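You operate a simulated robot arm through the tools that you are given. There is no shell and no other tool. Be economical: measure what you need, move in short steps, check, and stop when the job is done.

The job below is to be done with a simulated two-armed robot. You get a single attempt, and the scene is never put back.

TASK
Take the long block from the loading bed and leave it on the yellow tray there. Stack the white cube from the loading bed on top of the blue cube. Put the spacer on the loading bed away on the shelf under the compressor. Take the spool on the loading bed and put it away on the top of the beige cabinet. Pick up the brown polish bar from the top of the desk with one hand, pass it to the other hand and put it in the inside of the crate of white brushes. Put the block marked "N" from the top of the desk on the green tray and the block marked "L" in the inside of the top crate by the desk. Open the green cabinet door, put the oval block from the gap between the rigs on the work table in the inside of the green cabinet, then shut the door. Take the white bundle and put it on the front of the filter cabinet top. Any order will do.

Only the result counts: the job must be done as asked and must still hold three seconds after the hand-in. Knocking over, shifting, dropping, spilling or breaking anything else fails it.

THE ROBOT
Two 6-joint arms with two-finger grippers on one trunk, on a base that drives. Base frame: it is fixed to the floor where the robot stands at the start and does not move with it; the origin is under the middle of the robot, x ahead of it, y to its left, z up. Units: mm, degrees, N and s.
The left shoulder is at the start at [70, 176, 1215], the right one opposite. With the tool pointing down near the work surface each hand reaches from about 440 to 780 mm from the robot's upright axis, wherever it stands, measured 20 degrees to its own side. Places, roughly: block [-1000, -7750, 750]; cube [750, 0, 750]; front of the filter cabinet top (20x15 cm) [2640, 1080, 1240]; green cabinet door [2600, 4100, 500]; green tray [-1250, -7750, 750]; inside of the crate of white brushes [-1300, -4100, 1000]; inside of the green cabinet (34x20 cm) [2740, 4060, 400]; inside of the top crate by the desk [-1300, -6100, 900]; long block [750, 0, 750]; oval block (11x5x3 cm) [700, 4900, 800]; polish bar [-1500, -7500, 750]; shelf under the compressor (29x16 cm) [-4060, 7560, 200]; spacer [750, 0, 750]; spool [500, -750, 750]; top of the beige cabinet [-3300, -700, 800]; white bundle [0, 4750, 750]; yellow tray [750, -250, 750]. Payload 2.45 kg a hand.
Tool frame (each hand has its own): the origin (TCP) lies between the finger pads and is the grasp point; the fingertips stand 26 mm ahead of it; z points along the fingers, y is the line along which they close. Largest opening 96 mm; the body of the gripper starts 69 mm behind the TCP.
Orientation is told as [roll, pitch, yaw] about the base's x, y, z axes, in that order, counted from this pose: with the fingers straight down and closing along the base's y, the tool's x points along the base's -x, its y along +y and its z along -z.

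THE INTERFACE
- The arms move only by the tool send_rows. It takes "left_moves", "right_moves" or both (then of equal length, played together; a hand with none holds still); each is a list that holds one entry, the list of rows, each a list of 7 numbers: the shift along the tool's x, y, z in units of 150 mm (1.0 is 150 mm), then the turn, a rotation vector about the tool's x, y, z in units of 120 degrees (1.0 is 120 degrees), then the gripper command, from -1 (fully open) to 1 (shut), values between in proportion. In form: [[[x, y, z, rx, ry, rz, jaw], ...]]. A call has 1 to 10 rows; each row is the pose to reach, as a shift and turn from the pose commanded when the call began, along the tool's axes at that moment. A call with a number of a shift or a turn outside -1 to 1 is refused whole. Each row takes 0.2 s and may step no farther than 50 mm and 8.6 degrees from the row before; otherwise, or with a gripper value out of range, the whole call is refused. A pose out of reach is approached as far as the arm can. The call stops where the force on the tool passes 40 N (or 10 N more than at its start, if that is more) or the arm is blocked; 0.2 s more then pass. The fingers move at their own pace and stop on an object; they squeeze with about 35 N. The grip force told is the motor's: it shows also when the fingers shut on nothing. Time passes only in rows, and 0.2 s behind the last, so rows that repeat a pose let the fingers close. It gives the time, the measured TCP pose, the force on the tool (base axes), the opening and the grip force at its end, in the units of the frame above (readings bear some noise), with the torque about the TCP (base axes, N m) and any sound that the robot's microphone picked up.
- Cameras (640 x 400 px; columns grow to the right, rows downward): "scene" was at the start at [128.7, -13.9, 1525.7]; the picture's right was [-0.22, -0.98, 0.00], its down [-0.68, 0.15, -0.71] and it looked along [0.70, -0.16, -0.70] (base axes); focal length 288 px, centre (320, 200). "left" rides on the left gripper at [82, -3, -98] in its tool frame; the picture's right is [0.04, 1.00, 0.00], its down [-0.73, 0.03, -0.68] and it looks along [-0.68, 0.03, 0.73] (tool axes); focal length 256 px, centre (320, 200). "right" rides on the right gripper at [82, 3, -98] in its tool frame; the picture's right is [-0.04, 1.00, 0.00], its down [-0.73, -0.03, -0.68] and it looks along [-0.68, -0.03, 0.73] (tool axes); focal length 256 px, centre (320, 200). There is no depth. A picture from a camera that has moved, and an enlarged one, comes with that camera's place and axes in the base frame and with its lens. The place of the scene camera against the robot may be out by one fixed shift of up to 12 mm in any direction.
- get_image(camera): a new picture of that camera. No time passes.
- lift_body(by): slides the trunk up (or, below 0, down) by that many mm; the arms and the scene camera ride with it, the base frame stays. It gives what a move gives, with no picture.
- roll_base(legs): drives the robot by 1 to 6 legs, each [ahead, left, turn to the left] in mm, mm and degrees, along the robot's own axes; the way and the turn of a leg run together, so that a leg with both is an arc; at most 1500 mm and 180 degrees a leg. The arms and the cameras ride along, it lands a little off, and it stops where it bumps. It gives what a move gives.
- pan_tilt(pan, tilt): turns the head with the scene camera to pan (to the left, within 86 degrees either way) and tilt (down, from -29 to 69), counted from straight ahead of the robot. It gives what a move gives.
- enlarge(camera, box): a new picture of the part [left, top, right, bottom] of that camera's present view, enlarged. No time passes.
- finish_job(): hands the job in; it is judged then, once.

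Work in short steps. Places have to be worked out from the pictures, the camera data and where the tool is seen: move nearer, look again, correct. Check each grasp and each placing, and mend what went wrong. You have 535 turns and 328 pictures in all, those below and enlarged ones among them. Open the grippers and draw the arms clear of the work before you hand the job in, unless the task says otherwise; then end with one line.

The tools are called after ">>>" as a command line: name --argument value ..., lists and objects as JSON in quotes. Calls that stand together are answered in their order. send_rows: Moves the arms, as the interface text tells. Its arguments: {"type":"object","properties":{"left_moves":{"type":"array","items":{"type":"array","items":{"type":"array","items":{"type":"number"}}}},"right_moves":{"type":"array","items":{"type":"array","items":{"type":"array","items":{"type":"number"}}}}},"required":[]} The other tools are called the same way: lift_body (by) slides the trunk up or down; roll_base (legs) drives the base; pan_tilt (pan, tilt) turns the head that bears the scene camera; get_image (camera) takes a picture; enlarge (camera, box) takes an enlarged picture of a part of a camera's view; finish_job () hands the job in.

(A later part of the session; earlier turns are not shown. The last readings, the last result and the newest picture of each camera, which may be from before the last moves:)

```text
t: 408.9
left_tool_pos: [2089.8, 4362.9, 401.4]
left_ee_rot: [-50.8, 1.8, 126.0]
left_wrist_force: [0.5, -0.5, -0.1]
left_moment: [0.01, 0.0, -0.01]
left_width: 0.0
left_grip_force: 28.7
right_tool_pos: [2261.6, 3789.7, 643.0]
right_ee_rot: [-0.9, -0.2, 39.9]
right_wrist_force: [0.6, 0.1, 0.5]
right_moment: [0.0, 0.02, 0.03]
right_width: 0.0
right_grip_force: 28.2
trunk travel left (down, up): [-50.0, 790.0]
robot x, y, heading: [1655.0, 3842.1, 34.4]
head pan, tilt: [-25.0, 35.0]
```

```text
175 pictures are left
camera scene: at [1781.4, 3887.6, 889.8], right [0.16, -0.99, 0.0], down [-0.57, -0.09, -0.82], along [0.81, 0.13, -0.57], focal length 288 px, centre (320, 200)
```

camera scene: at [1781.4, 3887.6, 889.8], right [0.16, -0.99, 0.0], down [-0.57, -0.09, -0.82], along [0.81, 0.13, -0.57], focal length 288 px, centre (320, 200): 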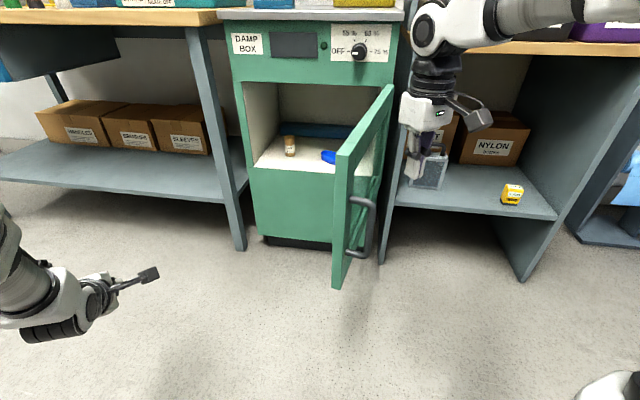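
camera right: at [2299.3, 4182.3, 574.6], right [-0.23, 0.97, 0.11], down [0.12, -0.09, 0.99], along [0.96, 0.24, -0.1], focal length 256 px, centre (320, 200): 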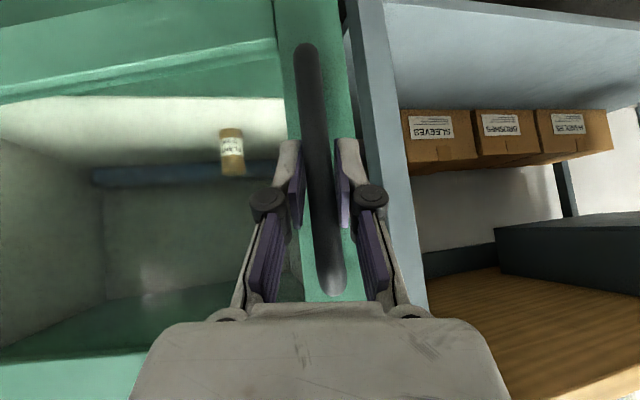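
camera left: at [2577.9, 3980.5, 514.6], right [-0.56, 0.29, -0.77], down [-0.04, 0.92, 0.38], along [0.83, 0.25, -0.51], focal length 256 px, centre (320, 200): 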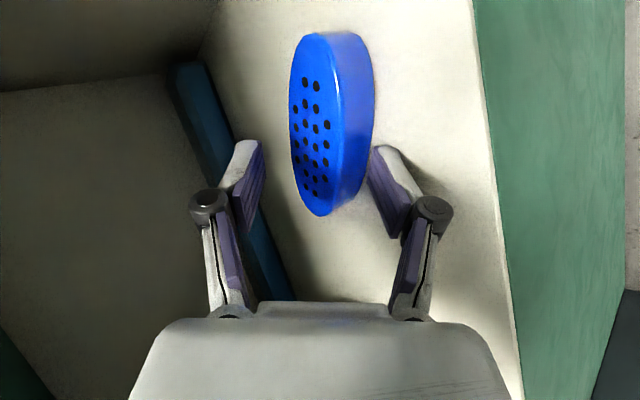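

Push the door along its arc with the fist.

>>> roll_base --legs '[[113, 116, 0], [107, 52, 0]]'

>>> get_image --camera "scene"

```text
t: 411.2
left_tool_pos: [2174.3, 4627.7, 402.5]
left_ee_rot: [-50.8, 1.9, 126.1]
left_wrist_force: [-0.3, 0.7, 0.3]
left_moment: [0.01, 0.02, -0.04]
left_width: 0.0
left_grip_force: 28.5
right_tool_pos: [2348.8, 4055.0, 644.0]
right_ee_rot: [-0.8, -0.2, 39.9]
right_wrist_force: [-0.1, -0.1, 0.4]
right_moment: [0.01, 0.01, 0.0]
right_width: 0.0
right_grip_force: 29.0
trunk travel left (down, up): [-50.0, 790.0]
robot x, y, heading: [1740.5, 4105.2, 34.3]
head pan, tilt: [-25.0, 35.0]
```

```text
174 pictures are left
camera scene: at [1867.7, 4151.3, 889.8], right [0.16, -0.99, 0.0], down [-0.57, -0.09, -0.82], along [0.81, 0.13, -0.57], focal length 288 px, centre (320, 200)
```

scene: 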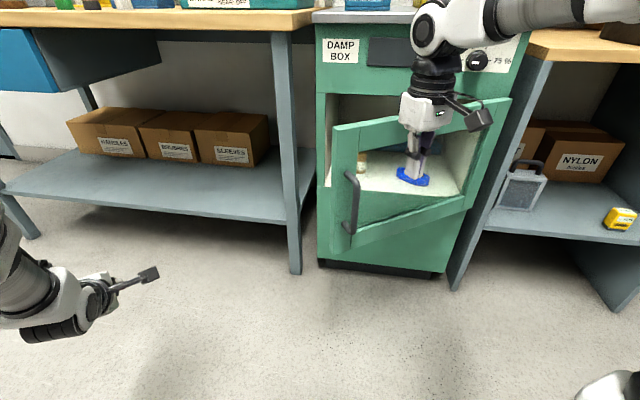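

Door ~35°. Continue.

>>> roll_base --legs '[[120, 10, 0]]'

>>> get_image --camera "scene"

```text
t: 412.4
left_tool_pos: [2268.3, 4702.8, 401.4]
left_ee_rot: [-50.9, 1.9, 126.0]
left_wrist_force: [0.0, -0.1, 0.4]
left_moment: [0.0, -0.03, 0.02]
left_width: 0.0
left_grip_force: 28.7
right_tool_pos: [2441.8, 4129.3, 644.4]
right_ee_rot: [-0.8, -0.1, 39.7]
right_wrist_force: [-1.0, 0.9, 0.0]
right_moment: [0.0, 0.03, 0.02]
right_width: 0.0
right_grip_force: 29.2
trunk travel left (down, up): [-50.0, 790.0]
robot x, y, heading: [1833.4, 4178.6, 34.0]
head pan, tilt: [-25.0, 35.0]
```

```text
173 pictures are left
camera scene: at [1960.7, 4226.9, 889.8], right [0.16, -0.99, 0.0], down [-0.57, -0.09, -0.82], along [0.81, 0.13, -0.57], focal length 288 px, centre (320, 200)
```

scene: 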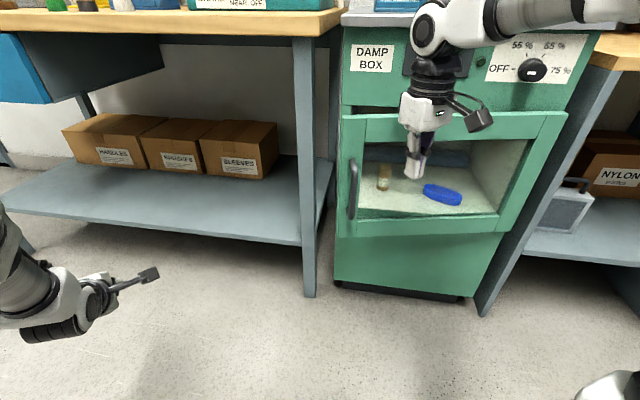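

Nearly shut. Push straight +x.

>>> roll_base --legs '[[75, -45, 0]]'

>>> get_image --camera "scene"

```text
t: 413.5
left_tool_pos: [2356.6, 4708.4, 402.2]
left_ee_rot: [-50.7, 1.9, 126.0]
left_wrist_force: [-0.2, -0.5, -0.9]
left_moment: [-0.01, -0.01, 0.0]
left_width: 0.0
left_grip_force: 28.5
right_tool_pos: [2528.9, 4134.8, 643.2]
right_ee_rot: [-0.8, -0.1, 39.8]
right_wrist_force: [0.3, 0.0, 0.4]
right_moment: [-0.01, 0.04, -0.03]
right_width: 0.0
right_grip_force: 28.2
trunk travel left (down, up): [-50.0, 790.0]
robot x, y, heading: [1923.0, 4181.7, 34.5]
head pan, tilt: [-25.0, 35.0]
```

```text
172 pictures are left
camera scene: at [2048.4, 4232.2, 889.8], right [0.16, -0.99, 0.0], down [-0.57, -0.09, -0.82], along [0.81, 0.13, -0.57], focal length 288 px, centre (320, 200)
```

scene: 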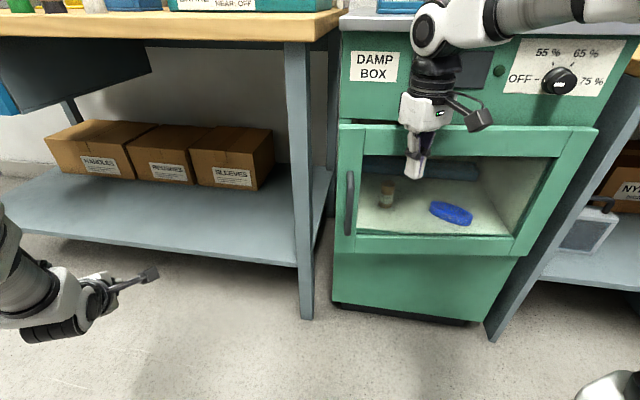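

Looks shut; push a bit more until force shows.

>>> roll_base --legs '[[33, -22, 0]]'

>>> enlarge --camera "scene" --box '[310, 100, 510, 280]'

```text
t: 414.6
left_tool_pos: [2397.4, 4707.4, 402.1]
left_ee_rot: [-50.8, 1.9, 125.9]
left_wrist_force: [0.1, 0.1, 0.3]
left_moment: [0.0, -0.01, -0.01]
left_width: 0.0
left_grip_force: 28.7
right_tool_pos: [2568.5, 4134.5, 642.8]
right_ee_rot: [-0.9, 0.1, 39.9]
right_wrist_force: [0.1, 0.9, 0.7]
right_moment: [0.05, -0.01, 0.0]
right_width: 0.0
right_grip_force: 27.9
trunk travel left (down, up): [-50.0, 790.0]
robot x, y, heading: [1960.6, 4187.0, 34.2]
head pan, tilt: [-25.0, 35.0]
stopped in leg 1: the robot was blocked; the commanded pose is now the measured one
```

```text
2.22 times, centred on (410, 190) of scene
camera zoom: at [2089.1, 4232.4, 889.8], right [0.16, -0.99, 0.0], down [-0.57, -0.09, -0.82], along [0.81, 0.13, -0.57], focal length 640 px, centre (120, 222)
```

zoom: 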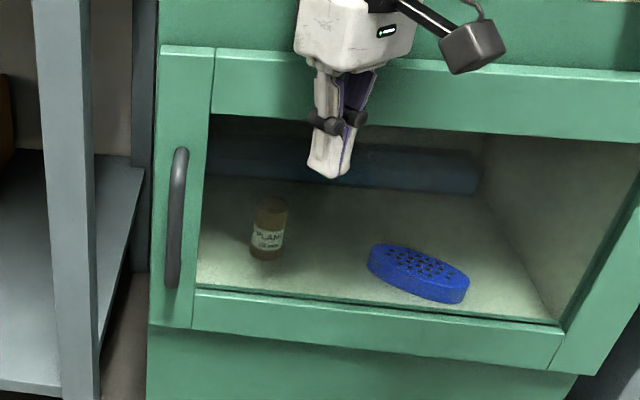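

The robot is blocked against the shut door. Back away and verify.

>>> roll_base --legs '[[-248, 170, 0]]'

>>> get_image --camera "scene"

```text
t: 416.6
left_tool_pos: [2096.5, 4711.3, 401.2]
left_ee_rot: [-50.8, 2.0, 125.8]
left_wrist_force: [0.0, -0.5, -0.4]
left_moment: [-0.04, 0.02, -0.01]
left_width: 0.0
left_grip_force: 28.9
right_tool_pos: [2267.1, 4137.2, 641.8]
right_ee_rot: [-0.8, 0.1, 39.7]
right_wrist_force: [-0.6, 0.4, -0.5]
right_moment: [0.0, 0.03, 0.03]
right_width: 0.0
right_grip_force: 28.0
trunk travel left (down, up): [-50.0, 790.0]
robot x, y, heading: [1658.1, 4190.6, 34.3]
head pan, tilt: [-25.0, 35.0]
```

```text
170 pictures are left
camera scene: at [1788.2, 4235.7, 889.9], right [0.16, -0.99, 0.0], down [-0.57, -0.09, -0.82], along [0.81, 0.13, -0.57], focal length 288 px, centre (320, 200)
```

scene: 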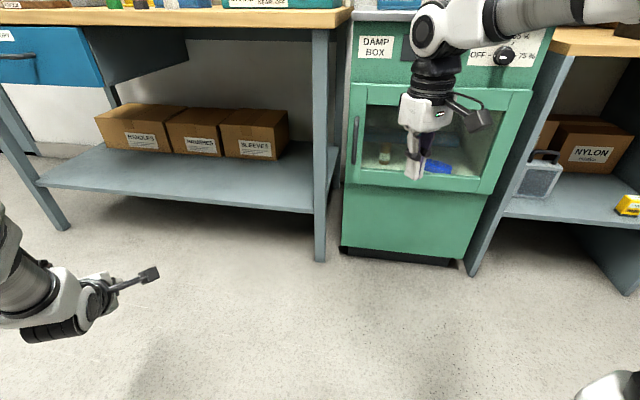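

>>> enlarge --camera "scene" --box '[330, 60, 550, 280]'

```text
1.82 times, centred on (440, 170) of scene
camera zoom: at [1788.2, 4235.7, 889.9], right [0.16, -0.99, 0.0], down [-0.57, -0.09, -0.82], along [0.81, 0.13, -0.57], focal length 524 px, centre (102, 254)
```

zoom: 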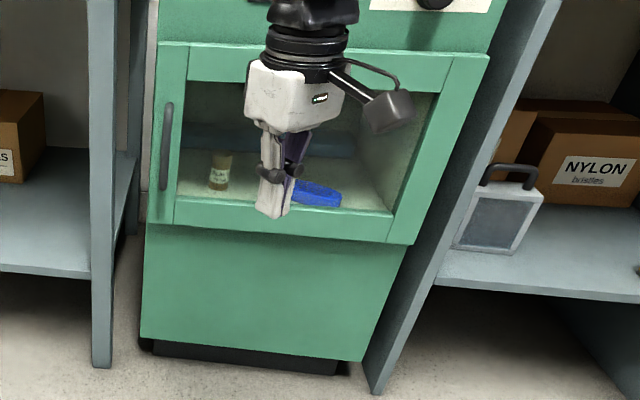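

Door shut (handle back at x≈2575). Restore the left hand to vertical and raise the trunk.

>>> send_rows --left_moves '[[[0, 0, -0.1, -0.07, 0, 0, 1], [0, 0, -0.2, -0.14, 0, 0, 1], [0, 0, -0.3, -0.21, 0, 0, 1], [0, 0, -0.4, -0.28, 0, 0, 1], [0, 0, -0.5, -0.35, 0, 0, 1], [0, 0, -0.6, -0.42, 0, 0, 1]]]'

>>> lift_body --by 400

>>> lift_body --by 250

```text
t: 418.0
left_tool_pos: [2013.9, 4688.3, 380.4]
left_ee_rot: [-25.1, 0.2, 126.4]
left_wrist_force: [-0.4, 0.2, -1.0]
left_moment: [0.0, 0.0, 0.01]
left_width: 0.1
left_grip_force: 27.7
left hand out of reach, approached as far as the arm can: row 2, 3, 4, 5, 6
right_tool_pos: [2267.3, 4136.1, 641.6]
right_ee_rot: [-0.7, 0.1, 39.6]
right_wrist_force: [-0.1, 0.1, -1.0]
right_moment: [-0.04, 0.02, 0.0]
right_width: 0.0
right_grip_force: 28.2
trunk travel left (down, up): [-50.0, 790.0]
robot x, y, heading: [1662.9, 4188.5, 34.2]
head pan, tilt: [-25.0, 35.0]
```

```text
t: 421.9
left_tool_pos: [2013.6, 4688.1, 780.8]
left_ee_rot: [-25.2, 0.2, 126.4]
left_wrist_force: [-0.2, -0.5, -0.5]
left_moment: [-0.01, 0.04, 0.01]
left_width: 0.0
left_grip_force: 28.4
right_tool_pos: [2267.0, 4136.1, 1041.9]
right_ee_rot: [-0.8, 0.2, 39.6]
right_wrist_force: [-0.3, 0.3, 0.1]
right_moment: [0.01, -0.01, 0.01]
right_width: 0.0
right_grip_force: 29.1
trunk travel left (down, up): [-450.0, 390.0]
robot x, y, heading: [1662.3, 4190.6, 34.3]
head pan, tilt: [-25.0, 35.0]
```

```text
t: 424.4
left_tool_pos: [2014.4, 4688.6, 1030.6]
left_ee_rot: [-25.2, 0.3, 126.3]
left_wrist_force: [0.4, 0.3, -0.2]
left_moment: [0.0, -0.01, 0.0]
left_width: 0.0
left_grip_force: 28.0
right_tool_pos: [2267.9, 4137.6, 1292.7]
right_ee_rot: [-0.8, 0.0, 39.7]
right_wrist_force: [0.4, -0.4, -0.2]
right_moment: [0.03, -0.01, 0.03]
right_width: 0.2
right_grip_force: 28.2
trunk travel left (down, up): [-700.0, 140.0]
robot x, y, heading: [1662.6, 4192.0, 34.0]
head pan, tilt: [-25.0, 35.0]
```

Finish straightening the left hand.

>>> send_rows --left_moves '[[[0, 0, 0, -0.05, 0, 0, 1], [0, 0, 0, -0.1, 0, 0, 1], [0, 0, 0, -0.15, 0, 0, 1], [0, 0, 0, -0.21, 0, 0, 1]]]'

```text
t: 425.4
left_tool_pos: [2015.5, 4689.1, 1031.0]
left_ee_rot: [0.1, 0.5, 126.5]
left_wrist_force: [-0.3, -0.7, -0.5]
left_moment: [-0.03, 0.01, -0.02]
left_width: 0.0
left_grip_force: 28.3
left hand out of reach, approached as far as the arm can: row 1, 2, 3
right_tool_pos: [2269.2, 4139.1, 1292.1]
right_ee_rot: [-0.8, 0.3, 39.7]
right_wrist_force: [-0.4, 0.2, 0.2]
right_moment: [0.0, 0.01, 0.0]
right_width: 0.0
right_grip_force: 28.4
trunk travel left (down, up): [-700.0, 140.0]
robot x, y, heading: [1657.4, 4188.2, 34.1]
head pan, tilt: [-25.0, 35.0]
```

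Now the desk area. Turn to face −x, drive west along y≈4190 to x≈−850, then turn south.

>>> roll_base --legs '[[0, 0, 146], [1300, 0, 0], [1200, 0, 0], [0, 0, 90]]'

>>> pan_tilt --pan 0 --tilt 18

>>> get_image --camera "scene"

```text
t: 447.6
left_tool_pos: [-647.0, 3630.0, 1031.5]
left_ee_rot: [0.0, 0.3, 2.3]
left_wrist_force: [-0.1, -0.6, -0.4]
left_moment: [-0.01, 0.0, -0.03]
left_width: 0.0
left_grip_force: 28.7
right_tool_pos: [-1244.9, 3728.1, 1292.2]
right_ee_rot: [-0.9, 0.0, -84.3]
right_wrist_force: [-0.2, 0.3, -0.2]
right_moment: [-0.03, 0.01, -0.02]
right_width: 0.2
right_grip_force: 28.7
trunk travel left (down, up): [-700.0, 140.0]
robot x, y, heading: [-863.8, 4199.0, -89.9]
head pan, tilt: [-25.0, 35.0]
```

```text
t: 448.5
left_tool_pos: [-646.6, 3629.5, 1031.4]
left_ee_rot: [-0.1, 0.3, 2.4]
left_wrist_force: [0.0, -0.2, 0.3]
left_moment: [-0.01, -0.03, -0.01]
left_width: 0.0
left_grip_force: 28.5
right_tool_pos: [-1245.7, 3727.1, 1290.8]
right_ee_rot: [-0.8, 0.1, -84.2]
right_wrist_force: [-0.6, 0.0, -0.1]
right_moment: [-0.02, 0.04, -0.02]
right_width: 0.2
right_grip_force: 28.3
trunk travel left (down, up): [-700.0, 140.0]
robot x, y, heading: [-862.1, 4199.3, -89.7]
head pan, tilt: [0.0, 18.0]
```

```text
168 pictures are left
camera scene: at [-863.9, 4061.2, 1566.9], right [-1.0, 0.0, 0.0], down [0.0, 0.31, -0.95], along [0.0, -0.95, -0.31], focal length 288 px, centre (320, 200)
```

scene: 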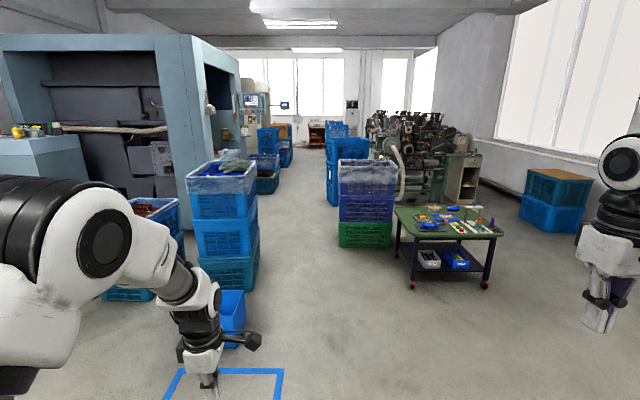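

The aisle continues south at x≈−700. Shift left 163 and drive 4200 mm.

>>> roll_base --legs '[[0, 163, 0], [1400, 0, 0], [1400, 0, 0], [1400, 0, 0]]'

>>> get_image --camera "scene"

```text
t: 469.7
left_tool_pos: [-455.7, -580.1, 1031.0]
left_ee_rot: [0.0, 0.2, 3.2]
left_wrist_force: [0.0, 0.2, -0.1]
left_moment: [-0.03, -0.02, 0.0]
left_width: 0.0
left_grip_force: 28.7
right_tool_pos: [-1057.4, -490.7, 1292.8]
right_ee_rot: [-0.8, 0.2, -83.5]
right_wrist_force: [0.0, -0.6, 0.4]
right_moment: [-0.03, -0.05, 0.05]
right_width: 0.0
right_grip_force: 28.4
trunk travel left (down, up): [-700.0, 140.0]
robot x, y, heading: [-680.3, -10.4, -89.2]
head pan, tilt: [0.0, 18.0]
```

```text
167 pictures are left
camera scene: at [-679.8, -151.2, 1567.0], right [-1.0, -0.02, 0.0], down [-0.01, 0.31, -0.95], along [0.02, -0.95, -0.31], focal length 288 px, centre (320, 200)
```

scene: 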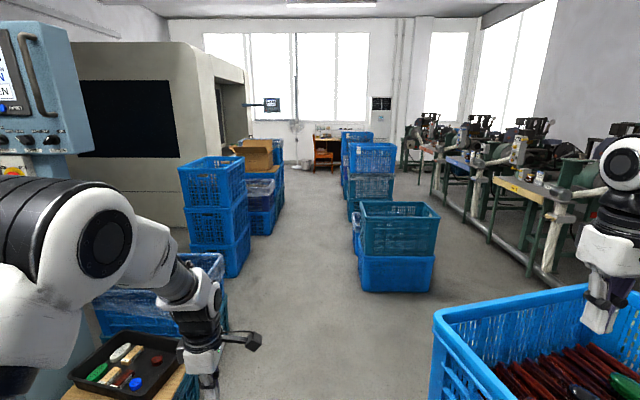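

>>> enlarge --camera "scene" --box '[270, 90, 450, 300]'

```text
1.90 times, centred on (360, 195) of scene
camera zoom: at [-679.8, -151.2, 1567.0], right [-1.0, -0.02, 0.0], down [-0.01, 0.31, -0.95], along [0.02, -0.95, -0.31], focal length 549 px, centre (244, 210)
```

zoom: 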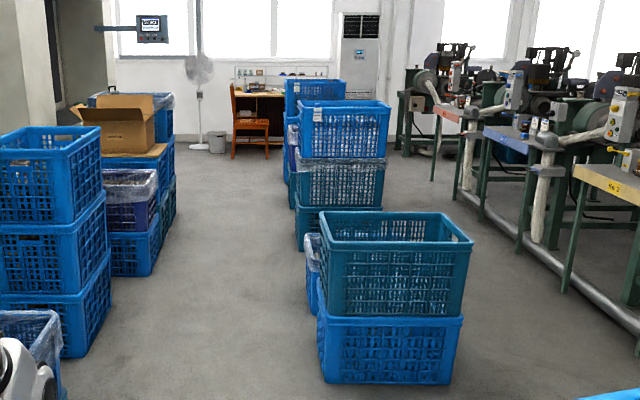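

Shift left 150 and drive on 5400 mm toward the desk.

>>> roll_base --legs '[[0, 160, -0.8], [1400, 0, 0], [1350, 0, 0], [1350, 0, 0], [1300, 0, 0]]'

>>> get_image --camera "scene"

```text
t: 496.6
left_tool_pos: [-161.2, -5982.5, 1032.6]
left_ee_rot: [0.0, 0.3, 4.1]
left_wrist_force: [-0.6, -0.1, 0.6]
left_moment: [-0.01, 0.0, -0.04]
left_width: 0.2
left_grip_force: 29.0
right_tool_pos: [-762.4, -5902.9, 1292.6]
right_ee_rot: [-0.8, 0.2, -82.6]
right_wrist_force: [-0.5, -0.7, 1.0]
right_moment: [-0.01, 0.04, 0.0]
right_width: 0.0
right_grip_force: 28.5
trunk travel left (down, up): [-700.0, 140.0]
robot x, y, heading: [-394.9, -5416.3, -88.1]
head pan, tilt: [0.0, 18.0]
```

```text
165 pictures are left
camera scene: at [-391.4, -5557.2, 1567.0], right [-1.0, -0.03, 0.0], down [-0.01, 0.31, -0.95], along [0.03, -0.95, -0.31], focal length 288 px, centre (320, 200)
```

scene: 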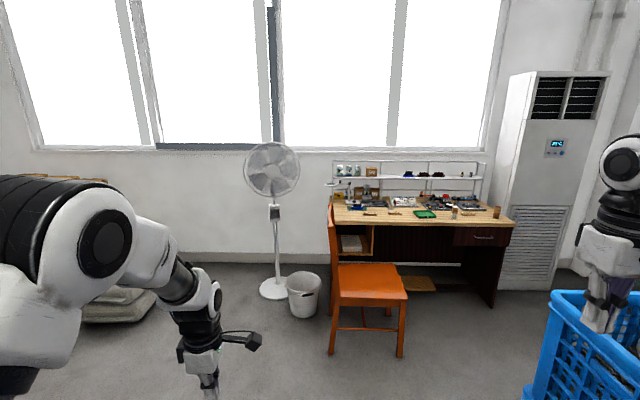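

>>> enlarge --camera "scene" --box '[320, 150, 520, 250]'

```text
3.20 times, centred on (420, 200) of scene
camera zoom: at [-391.4, -5557.2, 1567.0], right [-1.0, -0.03, 0.0], down [-0.01, 0.31, -0.95], along [0.03, -0.95, -0.31], focal length 922 px, centre (0, 200)
```

zoom: 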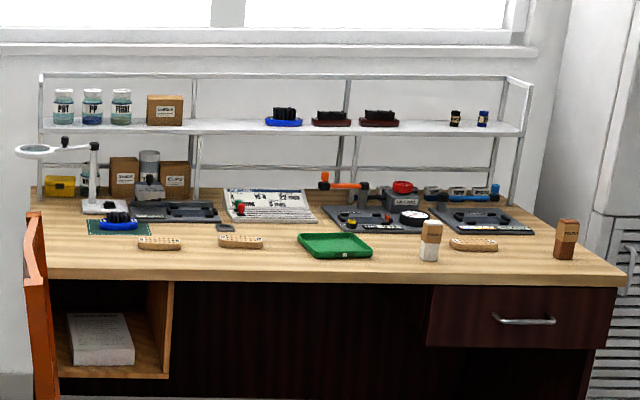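

The desk is ahead: brown polish bar at right end, pale bar, green tray, three plates. I drive ahead 700 and look right at the crate stack.

>>> roll_base --legs '[[700, 0, -1.9]]'

>>> pan_tilt --pan -80 --tilt 35

>>> get_image --camera "scene"

```text
t: 500.5
left_tool_pos: [-165.0, -6691.6, 1032.4]
left_ee_rot: [-0.1, 0.3, 2.3]
left_wrist_force: [0.3, 0.0, 0.0]
left_moment: [0.01, 0.01, 0.01]
left_width: 0.1
left_grip_force: 28.2
right_tool_pos: [-764.9, -6592.6, 1292.3]
right_ee_rot: [-0.8, 0.1, -84.5]
right_wrist_force: [-0.1, 0.1, -0.7]
right_moment: [-0.03, -0.02, -0.01]
right_width: 0.1
right_grip_force: 28.8
trunk travel left (down, up): [-700.0, 140.0]
robot x, y, heading: [-380.2, -6122.0, -89.8]
head pan, tilt: [0.0, 18.0]
```

```text
t: 502.0
left_tool_pos: [-165.8, -6691.5, 1031.1]
left_ee_rot: [0.0, 0.2, 2.3]
left_wrist_force: [-0.2, -1.2, 0.2]
left_moment: [0.0, -0.02, -0.01]
left_width: 0.1
left_grip_force: 28.7
right_tool_pos: [-765.1, -6592.5, 1292.5]
right_ee_rot: [-0.8, 0.0, -84.3]
right_wrist_force: [-0.5, 0.8, -0.4]
right_moment: [-0.01, -0.01, -0.01]
right_width: 0.1
right_grip_force: 28.5
trunk travel left (down, up): [-700.0, 140.0]
robot x, y, heading: [-383.0, -6120.8, -89.9]
head pan, tilt: [-80.0, 35.0]
```

```text
163 pictures are left
camera scene: at [-470.0, -6181.7, 1539.9], right [-0.18, 0.98, 0.0], down [0.56, 0.1, -0.82], along [-0.81, -0.14, -0.57], focal length 288 px, centre (320, 200)
```

scene: 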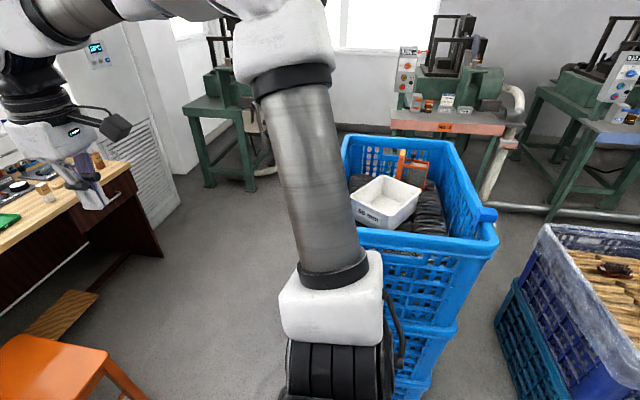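

The top crate spans about x −1150…−1750, y −5770…−6250. Continue: ahead 560, then right 770 to stand before the desk.

>>> roll_base --legs '[[550, 0, 0], [0, -790, 0]]'

>>> pan_tilt --pan 0 --tilt 38

>>> get_image --camera "scene"

```text
t: 509.0
left_tool_pos: [-954.6, -7240.9, 1031.4]
left_ee_rot: [0.0, 0.3, 2.4]
left_wrist_force: [1.0, 0.0, 0.1]
left_moment: [0.03, -0.02, -0.02]
left_width: 0.2
left_grip_force: 29.0
right_tool_pos: [-1553.1, -7141.9, 1292.8]
right_ee_rot: [-0.8, 0.1, -84.3]
right_wrist_force: [-0.2, 0.1, -0.1]
right_moment: [0.0, 0.02, 0.0]
right_width: 0.2
right_grip_force: 28.2
trunk travel left (down, up): [-700.0, 140.0]
robot x, y, heading: [-1170.6, -6668.6, -89.7]
head pan, tilt: [-80.0, 35.0]
```

```text
t: 510.5
left_tool_pos: [-954.7, -7240.0, 1031.0]
left_ee_rot: [0.1, 0.3, 2.4]
left_wrist_force: [0.2, -0.3, -0.5]
left_moment: [0.01, 0.01, -0.01]
left_width: 0.0
left_grip_force: 28.4
right_tool_pos: [-1554.7, -7142.4, 1292.7]
right_ee_rot: [-0.8, 0.1, -84.3]
right_wrist_force: [-0.4, 0.0, 0.3]
right_moment: [0.01, 0.01, 0.01]
right_width: 0.0
right_grip_force: 28.7
trunk travel left (down, up): [-700.0, 140.0]
robot x, y, heading: [-1175.3, -6665.2, -89.6]
head pan, tilt: [0.0, 38.0]
```

```text
162 pictures are left
camera scene: at [-1172.1, -6801.4, 1535.3], right [-1.0, 0.0, 0.0], down [0.0, 0.62, -0.79], along [0.0, -0.79, -0.62], focal length 288 px, centre (320, 200)
```

scene: 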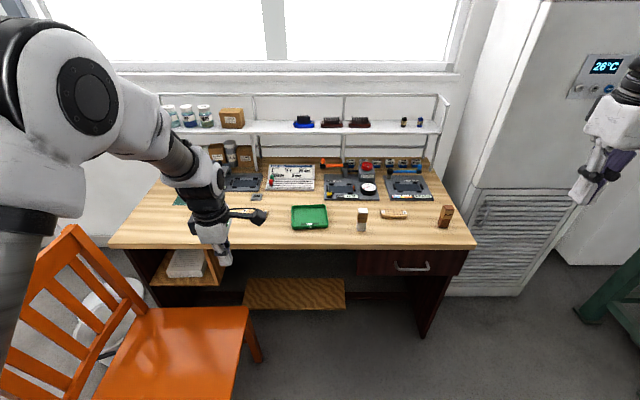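

>>> enlarge --camera "scene" --box '[270, 150, 480, 260]'

```text
3.05 times, centred on (375, 205) of scene
camera zoom: at [-1172.1, -6801.4, 1535.3], right [-1.0, 0.0, 0.0], down [0.0, 0.62, -0.79], along [0.0, -0.79, -0.62], focal length 878 px, centre (152, 185)
```

zoom: 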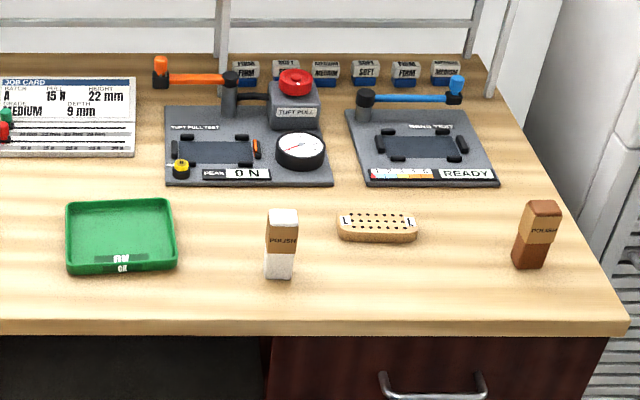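

Desk top z≈761, front edge y≈−7530. Brown bar ≈(−1640,−7610), "L" plate ≈(−1466,−7680), green tray ≈(−1133,−7665). I move to about (−1300,−7060).

>>> roll_base --legs '[[0, -130, 0], [390, 0, 0]]'

>>> pan_tilt --pan 0 --tilt 50

>>> get_image --camera "scene"

>>> get_image --camera "left"

```text
t: 513.9
left_tool_pos: [-1086.9, -7625.1, 1031.7]
left_ee_rot: [-0.2, 0.3, 2.2]
left_wrist_force: [-0.4, -0.5, 0.0]
left_moment: [-0.02, 0.01, 0.0]
left_width: 0.0
left_grip_force: 29.1
right_tool_pos: [-1685.4, -7525.9, 1292.7]
right_ee_rot: [-0.7, 0.1, -84.5]
right_wrist_force: [-0.6, -0.1, 0.4]
right_moment: [-0.02, -0.01, -0.01]
right_width: 0.1
right_grip_force: 28.4
trunk travel left (down, up): [-700.0, 140.0]
robot x, y, heading: [-1300.2, -7051.5, -90.0]
head pan, tilt: [0.0, 38.0]
```

```text
t: 514.6
left_tool_pos: [-1087.4, -7627.2, 1031.0]
left_ee_rot: [0.0, 0.3, 2.2]
left_wrist_force: [0.0, 1.0, -0.2]
left_moment: [0.03, 0.01, 0.03]
left_width: 0.0
left_grip_force: 28.9
right_tool_pos: [-1687.1, -7525.8, 1292.0]
right_ee_rot: [-0.9, 0.1, -84.6]
right_wrist_force: [0.0, 0.2, 0.4]
right_moment: [-0.03, -0.02, 0.0]
right_width: 0.2
right_grip_force: 28.8
trunk travel left (down, up): [-700.0, 140.0]
robot x, y, heading: [-1299.6, -7056.1, -89.9]
head pan, tilt: [0.0, 50.0]
```

```text
160 pictures are left
camera scene: at [-1303.6, -7178.0, 1518.1], right [-1.0, 0.0, 0.0], down [0.0, 0.77, -0.64], along [0.0, -0.64, -0.77], focal length 288 px, centre (320, 200)
```

scene: 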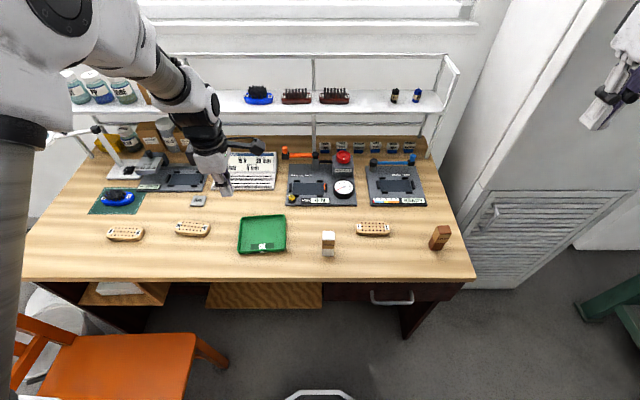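

```text
159 pictures are left
camera left: at [-1167.8, -7633.5, 1129.9], right [-0.08, 1.0, 0.0], down [0.74, 0.06, 0.67], along [0.67, 0.05, -0.74], focal length 256 px, centre (320, 200)
```

left: 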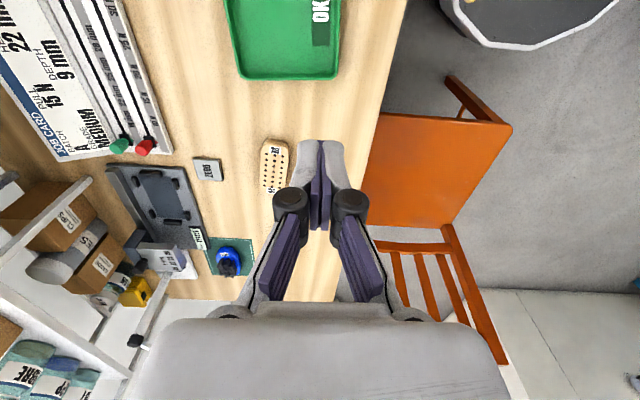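

>>> enlarge --camera "scene" --box '[80, 180, 280, 280]'

>>> enlarge --camera "scene" --box '[300, 180, 480, 280]'

```text
3.20 times, centred on (180, 230) of scene
camera zoom: at [-1303.6, -7178.0, 1518.1], right [-1.0, 0.0, 0.0], down [0.0, 0.77, -0.64], along [0.0, -0.64, -0.77], focal length 922 px, centre (768, 104)
```

zoom: 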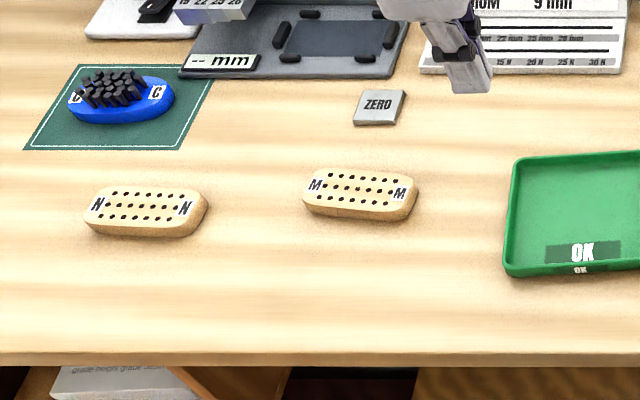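

```text
3.56 times, centred on (390, 230) of scene
camera zoom: at [-1303.6, -7178.0, 1518.1], right [-1.0, 0.0, 0.0], down [0.0, 0.77, -0.64], along [0.0, -0.64, -0.77], focal length 1025 px, centre (71, 93)
```

zoom: 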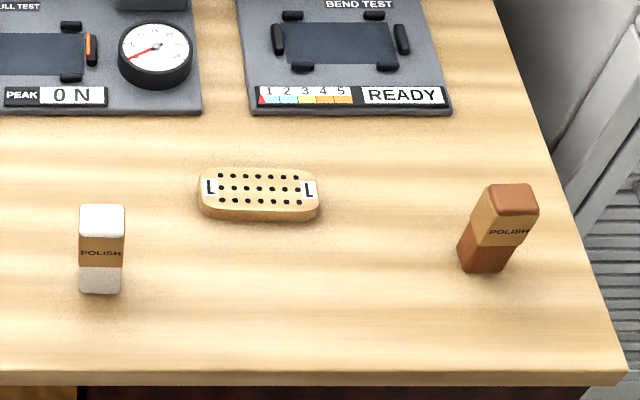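

"N" is the leftmost plate at about (−716,−7661). I shift to (−1225,−7110) and turn 20° left, mindful of the chair at x≈−880.

>>> roll_base --legs '[[55, 72, 0], [0, 0, 20]]'

>>> get_image --camera "left"

```text
t: 516.8
left_tool_pos: [-835.8, -7573.9, 1031.5]
left_ee_rot: [-0.1, 0.3, 22.1]
left_wrist_force: [-0.5, 0.4, -0.1]
left_moment: [0.02, -0.03, 0.01]
left_width: 0.0
left_grip_force: 28.8
right_tool_pos: [-1433.9, -7683.5, 1292.4]
right_ee_rot: [-0.7, 0.2, -64.7]
right_wrist_force: [-1.1, -0.6, 0.5]
right_moment: [-0.01, -0.01, 0.0]
right_width: 0.0
right_grip_force: 28.4
trunk travel left (down, up): [-700.0, 140.0]
robot x, y, heading: [-1230.0, -7112.1, -70.1]
head pan, tilt: [0.0, 50.0]
```

```text
156 pictures are left
camera left: at [-909.6, -7608.3, 1130.7], right [-0.41, 0.91, 0.0], down [0.67, 0.3, 0.68], along [0.62, 0.28, -0.74], focal length 256 px, centre (320, 200)
```

left: 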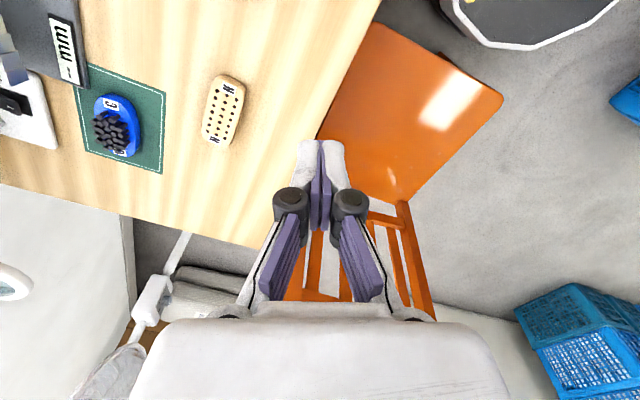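

N plate at (−717,−7668), long axis along x. Move above it with yaw −6°.

>>> send_rows --left_moves '[[[-0.1, -0.2, 0, 0, 0, 0.06, 0], [-0.2, -0.4, 0, 0, 0, 0.12, -1], [-0.3, -0.6, 0, 0, 0, 0.18, -1], [-0.4, -0.8, 0.1, 0, 0, 0.233, -1], [-0.5, -0.88, 0.3, 0, 0, 0.233, -1], [-0.5, -0.88, 0.5, 0, 0, 0.233, -1]]]'

>>> get_image --camera "left"

```text
t: 518.2
left_tool_pos: [-714.7, -7670.7, 954.1]
left_ee_rot: [-0.2, 0.2, -6.1]
left_wrist_force: [0.4, 0.4, -0.3]
left_moment: [0.02, -0.01, 0.0]
left_width: 96.1
left_grip_force: 0.0
right_tool_pos: [-1433.3, -7684.9, 1293.4]
right_ee_rot: [-0.8, -0.1, -64.7]
right_wrist_force: [-0.1, 0.0, -0.2]
right_moment: [0.02, 0.01, 0.0]
right_width: 0.0
right_grip_force: 27.6
trunk travel left (down, up): [-700.0, 140.0]
robot x, y, heading: [-1229.4, -7110.5, -70.2]
head pan, tilt: [0.0, 50.0]
```

```text
155 pictures are left
camera left: at [-796.1, -7664.6, 1054.6], right [0.06, 1.0, 0.0], down [0.74, -0.05, 0.68], along [0.67, -0.05, -0.74], focal length 256 px, centre (320, 200)
```

left: 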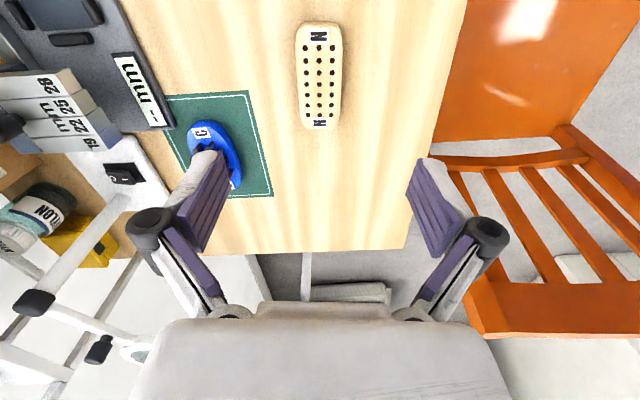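

Aligned. Descend to TCP≈808.

>>> send_rows --left_moves '[[[-0.03, 0.01, 0.25, 0, 0, 0, -1], [-0.045, 0.01, 0.5, 0, 0, 0, -1], [-0.045, 0.01, 0.75, 0, 0, 0, -0.8], [-0.045, 0.01, 0.96, 0, 0, 0, -0.6]]]'

>>> get_image --camera "left"

```text
t: 519.2
left_tool_pos: [-708.9, -7670.3, 809.7]
left_ee_rot: [-0.1, 0.3, -5.8]
left_wrist_force: [0.7, 0.1, 0.1]
left_moment: [0.0, 0.03, 0.0]
left_width: 76.8
left_grip_force: 0.0
right_tool_pos: [-1431.2, -7685.5, 1292.7]
right_ee_rot: [-0.7, 0.2, -64.7]
right_wrist_force: [0.0, 0.5, 0.4]
right_moment: [0.04, 0.02, -0.02]
right_width: 0.3
right_grip_force: 28.7
trunk travel left (down, up): [-700.0, 140.0]
robot x, y, heading: [-1230.4, -7107.6, -70.4]
head pan, tilt: [0.0, 50.0]
```

```text
154 pictures are left
camera left: at [-790.3, -7664.6, 909.5], right [0.06, 1.0, 0.0], down [0.74, -0.05, 0.68], along [0.67, -0.04, -0.74], focal length 256 px, centre (320, 200)
```

left: 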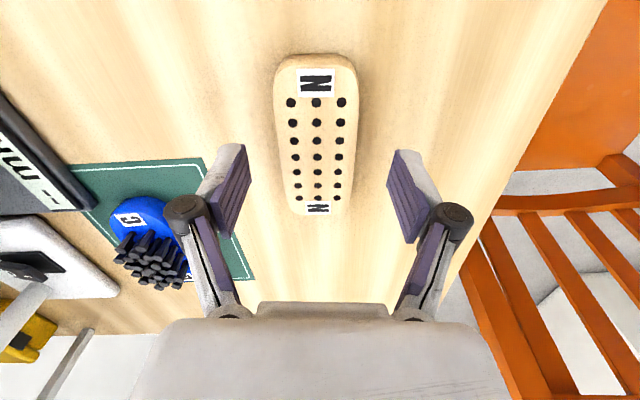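

Top of plate ≈778, so go lower: narrow the jaws to ~50 mm, lower until desk contact.

>>> send_rows --left_moves '[[[0, 0, 0, 0, 0, 0, -0.1], [0, 0, 0.02, 0, 0, 0, -0.1], [0, 0, 0.035, 0, 0, 0, -0.1], [0, 0, 0.05, 0, 0, 0, -0.1], [0, 0, 0.065, 0, 0, 0, -0.1], [0, 0, 0.08, 0, 0, 0, -0.1]]]'

```text
t: 520.6
left_tool_pos: [-710.5, -7670.2, 800.3]
left_ee_rot: [-0.1, 0.3, -5.9]
left_wrist_force: [-0.1, -1.0, 0.2]
left_moment: [-0.01, 0.02, -0.02]
left_width: 52.5
left_grip_force: 0.1
right_tool_pos: [-1432.3, -7684.1, 1292.8]
right_ee_rot: [-0.8, 0.1, -64.6]
right_wrist_force: [-0.4, 0.4, 0.1]
right_moment: [0.03, -0.01, 0.0]
right_width: 0.1
right_grip_force: 28.5
trunk travel left (down, up): [-700.0, 140.0]
robot x, y, heading: [-1229.2, -7109.3, -70.3]
head pan, tilt: [0.0, 50.0]
```

>>> send_rows --left_moves '[[[0, 0, 0.015, 0, 0, 0, -0.1], [0, 0, 0.03, 0, 0, 0, -0.1], [0, 0, 0.045, 0, 0, 0, -0.1], [0, 0, 0.06, 0, 0, 0, -0.1], [0, 0, 0.075, 0, 0, 0, -0.1]]]'

```text
t: 521.8
left_tool_pos: [-709.5, -7669.9, 789.1]
left_ee_rot: [-0.1, 0.3, -5.9]
left_wrist_force: [-0.2, 1.2, -0.3]
left_moment: [-0.03, 0.01, 0.01]
left_width: 53.0
left_grip_force: 0.1
right_tool_pos: [-1432.1, -7683.9, 1293.0]
right_ee_rot: [-0.8, 0.1, -64.7]
right_wrist_force: [-0.2, -0.2, -0.2]
right_moment: [0.01, 0.0, 0.0]
right_width: 0.1
right_grip_force: 28.7
trunk travel left (down, up): [-700.0, 140.0]
robot x, y, heading: [-1230.1, -7112.6, -70.3]
head pan, tilt: [0.0, 50.0]
```

>>> send_rows --left_moves '[[[0, 0, 0.015, 0, 0, 0, -0.1], [0, 0, 0.03, 0, 0, 0, -0.1], [0, 0, 0.045, 0, 0, 0, -0.1], [0, 0, 0.06, 0, 0, 0, -0.1]]]'

>>> get_image --camera "left"

```text
t: 522.8
left_tool_pos: [-708.7, -7668.3, 784.8]
left_ee_rot: [-0.3, 0.1, -5.9]
left_wrist_force: [0.8, 21.8, 40.6]
left_moment: [2.63, -0.67, 0.37]
left_width: 49.0
left_grip_force: 17.6
right_tool_pos: [-1433.8, -7682.9, 1294.5]
right_ee_rot: [-0.7, 0.0, -64.7]
right_wrist_force: [0.4, -0.6, -1.6]
right_moment: [0.05, 0.07, 0.03]
right_width: 0.0
right_grip_force: 28.1
trunk travel left (down, up): [-700.0, 140.0]
robot x, y, heading: [-1229.2, -7112.3, -70.0]
head pan, tilt: [0.0, 50.0]
```

```text
153 pictures are left
camera left: at [-790.8, -7662.3, 883.3], right [0.06, 1.0, 0.0], down [0.73, -0.04, 0.68], along [0.68, -0.05, -0.74], focal length 256 px, centre (320, 200)
```

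left: 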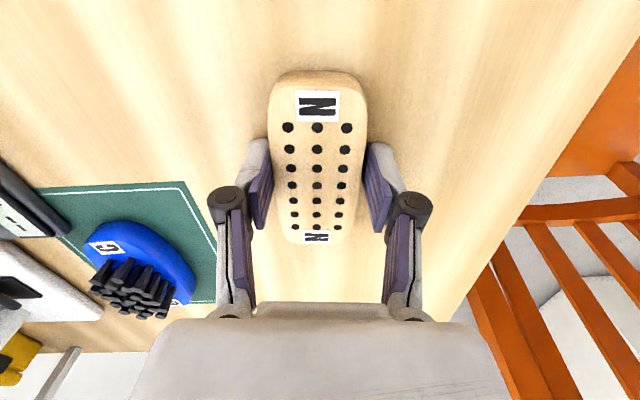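

Desk contact at TCP ≈786. Raise 4 mm and close.

>>> send_rows --left_moves '[[[0, 0, -0.03, 0, 0, 0, -0.1], [0, 0, -0.035, 0, 0, 0, 0.2], [0, 0, -0.035, 0, 0, 0, 0.6], [0, 0, -0.035, 0, 0, 0, 1], [0, 0, -0.035, 0, 0, 0, 1]]]'

```text
t: 524.0
left_tool_pos: [-710.2, -7668.4, 784.2]
left_ee_rot: [-0.3, 0.3, -6.0]
left_wrist_force: [-0.5, 1.5, 1.7]
left_moment: [0.1, 0.01, 0.04]
left_width: 44.9
left_grip_force: 34.7
right_tool_pos: [-1431.7, -7684.0, 1291.2]
right_ee_rot: [-0.8, 0.0, -64.7]
right_wrist_force: [-0.1, 0.0, 0.0]
right_moment: [0.06, 0.02, -0.02]
right_width: 0.0
right_grip_force: 28.5
trunk travel left (down, up): [-700.0, 140.0]
robot x, y, heading: [-1232.1, -7115.1, -70.1]
head pan, tilt: [0.0, 50.0]
```

Gripped at 45 mm. Lift.

>>> send_rows --left_moves '[[[0, 0, -0.03, 0, 0, 0, 1], [0, 0, -0.08, 0, 0, 0, 1], [0, 0, -0.15, 0, 0, 0, 1], [0, 0, -0.3, 0, 0, 0, 1], [0, 0, -0.5, 0, 0, 0, 1], [0, 0, -0.7, 0, 0, 0, 1]]]'

>>> get_image --camera "left"

```text
t: 525.4
left_tool_pos: [-710.5, -7668.5, 891.0]
left_ee_rot: [-0.3, 0.2, -6.0]
left_wrist_force: [0.4, 0.0, -0.1]
left_moment: [-0.01, 0.0, -0.04]
left_width: 44.9
left_grip_force: 34.8
right_tool_pos: [-1432.0, -7683.8, 1292.4]
right_ee_rot: [-0.8, 0.1, -64.7]
right_wrist_force: [0.2, 0.6, -0.2]
right_moment: [-0.04, 0.02, -0.01]
right_width: 0.0
right_grip_force: 28.1
trunk travel left (down, up): [-700.0, 140.0]
robot x, y, heading: [-1232.1, -7108.9, -70.2]
head pan, tilt: [0.0, 50.0]
```

```text
152 pictures are left
camera left: at [-790.9, -7663.7, 989.1], right [0.06, 1.0, 0.0], down [0.74, -0.04, 0.68], along [0.67, -0.04, -0.74], focal length 256 px, centre (320, 200)
```

left: 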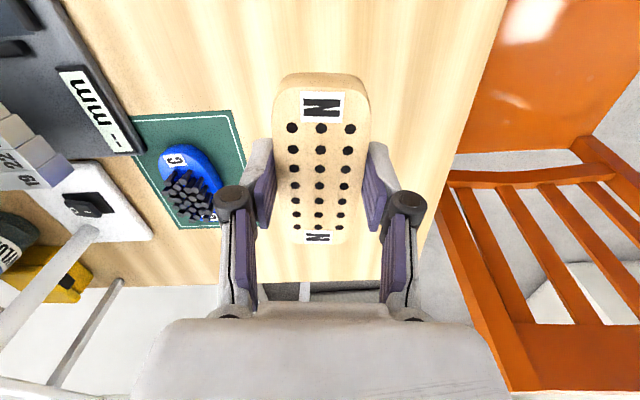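

Raise and retract the hand, then turn the base back to −90°.

>>> send_rows --left_moves '[[[0, 0, -0.25, 0, 0, 0, 1], [0.05, 0.05, -0.5, 0, 0, 0, 1], [0.2, 0.2, -0.7, 0, 0, 0, 1], [0.4, 0.35, -0.8, 0, 0, 0, 1], [0.55, 0.5, -0.85, 0, 0, 0, 1]]]'

>>> roll_base --legs '[[0, 0, -20]]'

>>> get_image --camera "left"

>>> get_image --camera "scene"

```text
t: 526.6
left_tool_pos: [-781.6, -7583.8, 1017.7]
left_ee_rot: [-0.2, 0.2, -5.9]
left_wrist_force: [-0.2, -0.2, -0.8]
left_moment: [-0.04, 0.02, 0.01]
left_width: 44.9
left_grip_force: 34.8
right_tool_pos: [-1433.4, -7682.7, 1293.5]
right_ee_rot: [-0.8, 0.0, -64.7]
right_wrist_force: [-0.2, 0.1, 0.8]
right_moment: [0.0, 0.02, -0.02]
right_width: 0.0
right_grip_force: 28.4
trunk travel left (down, up): [-700.0, 140.0]
robot x, y, heading: [-1229.9, -7109.1, -70.2]
head pan, tilt: [0.0, 50.0]
```

```text
t: 528.1
left_tool_pos: [-971.2, -7709.9, 1017.5]
left_ee_rot: [-0.2, 0.2, -25.9]
left_wrist_force: [-0.1, 0.9, -1.0]
left_moment: [0.03, 0.03, -0.01]
left_width: 44.6
left_grip_force: 35.1
right_tool_pos: [-1614.4, -7581.9, 1293.4]
right_ee_rot: [-0.8, 0.1, -84.6]
right_wrist_force: [0.3, -0.3, -0.7]
right_moment: [0.01, 0.06, 0.01]
right_width: 0.0
right_grip_force: 29.0
trunk travel left (down, up): [-700.0, 140.0]
robot x, y, heading: [-1233.2, -7112.3, -89.9]
head pan, tilt: [0.0, 50.0]
```

```text
151 pictures are left
camera left: at [-1044.7, -7677.2, 1116.5], right [0.4, 0.92, 0.0], down [0.68, -0.29, 0.68], along [0.62, -0.27, -0.74], focal length 256 px, centre (320, 200)
```

left: 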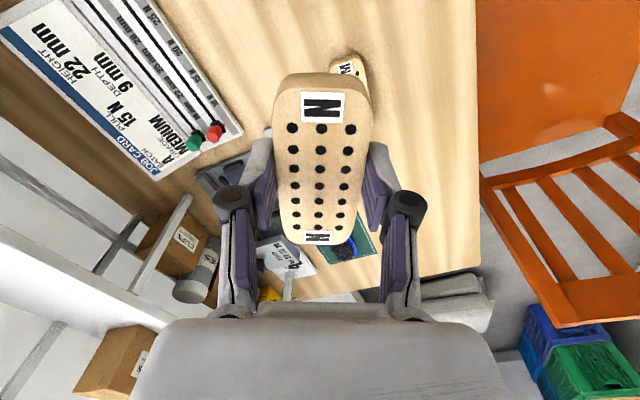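

```text
150 pictures are left
camera scene: at [-1231.8, -7233.2, 1518.1], right [-1.0, 0.0, 0.0], down [0.0, 0.77, -0.64], along [0.0, -0.64, -0.77], focal length 288 px, centre (320, 200)
```

scene: 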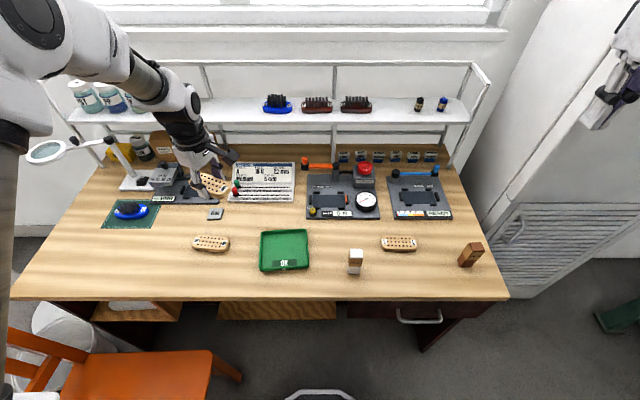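

Tray centre (−1124,−7676). Move over it, turning to yaw 0.

>>> send_rows --left_moves '[[[0.2, -0.05, 0, 0, 0, -0.05, 1], [0.4, -0.1, 0, 0, 0, -0.1, 1], [0.6, -0.15, 0, 0, 0, -0.15, 1], [0.8, -0.2, 0, 0, 0, -0.216, 1], [1.0, -0.24, 0, 0, 0, -0.216, 1]]]'

>>> get_image --camera "left"

>>> get_image --camera "scene"

```text
t: 529.3
left_tool_pos: [-1118.1, -7677.7, 1018.8]
left_ee_rot: [0.2, 1.0, 0.9]
left_wrist_force: [0.2, -0.2, -0.4]
left_moment: [0.05, -0.01, 0.02]
left_width: 44.8
left_grip_force: 35.0
right_tool_pos: [-1617.3, -7580.4, 1292.2]
right_ee_rot: [-0.7, 0.1, -84.5]
right_wrist_force: [0.4, -0.6, -0.1]
right_moment: [0.0, 0.01, 0.03]
right_width: 0.2
right_grip_force: 28.2
trunk travel left (down, up): [-700.0, 140.0]
robot x, y, heading: [-1231.1, -7111.6, -90.0]
head pan, tilt: [0.0, 50.0]
```

```text
149 pictures are left
camera left: at [-1198.3, -7682.7, 1119.8], right [-0.06, 1.0, 0.0], down [0.75, 0.04, 0.67], along [0.66, 0.04, -0.75], focal length 256 px, centre (320, 200)
```

left: 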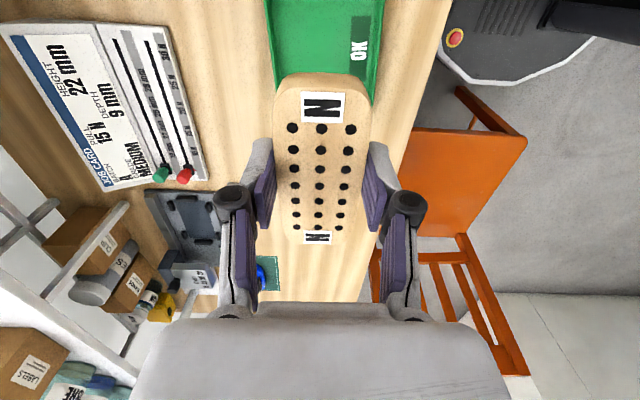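

```text
148 pictures are left
camera scene: at [-1234.2, -7232.5, 1518.1], right [-1.0, 0.0, 0.0], down [0.0, 0.77, -0.64], along [0.0, -0.64, -0.77], focal length 288 px, centre (320, 200)
```

scene: 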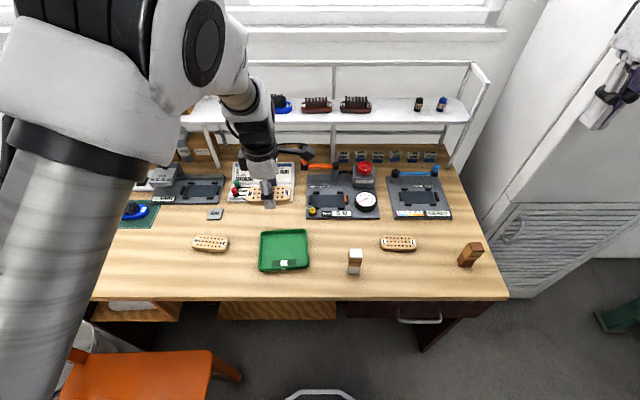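

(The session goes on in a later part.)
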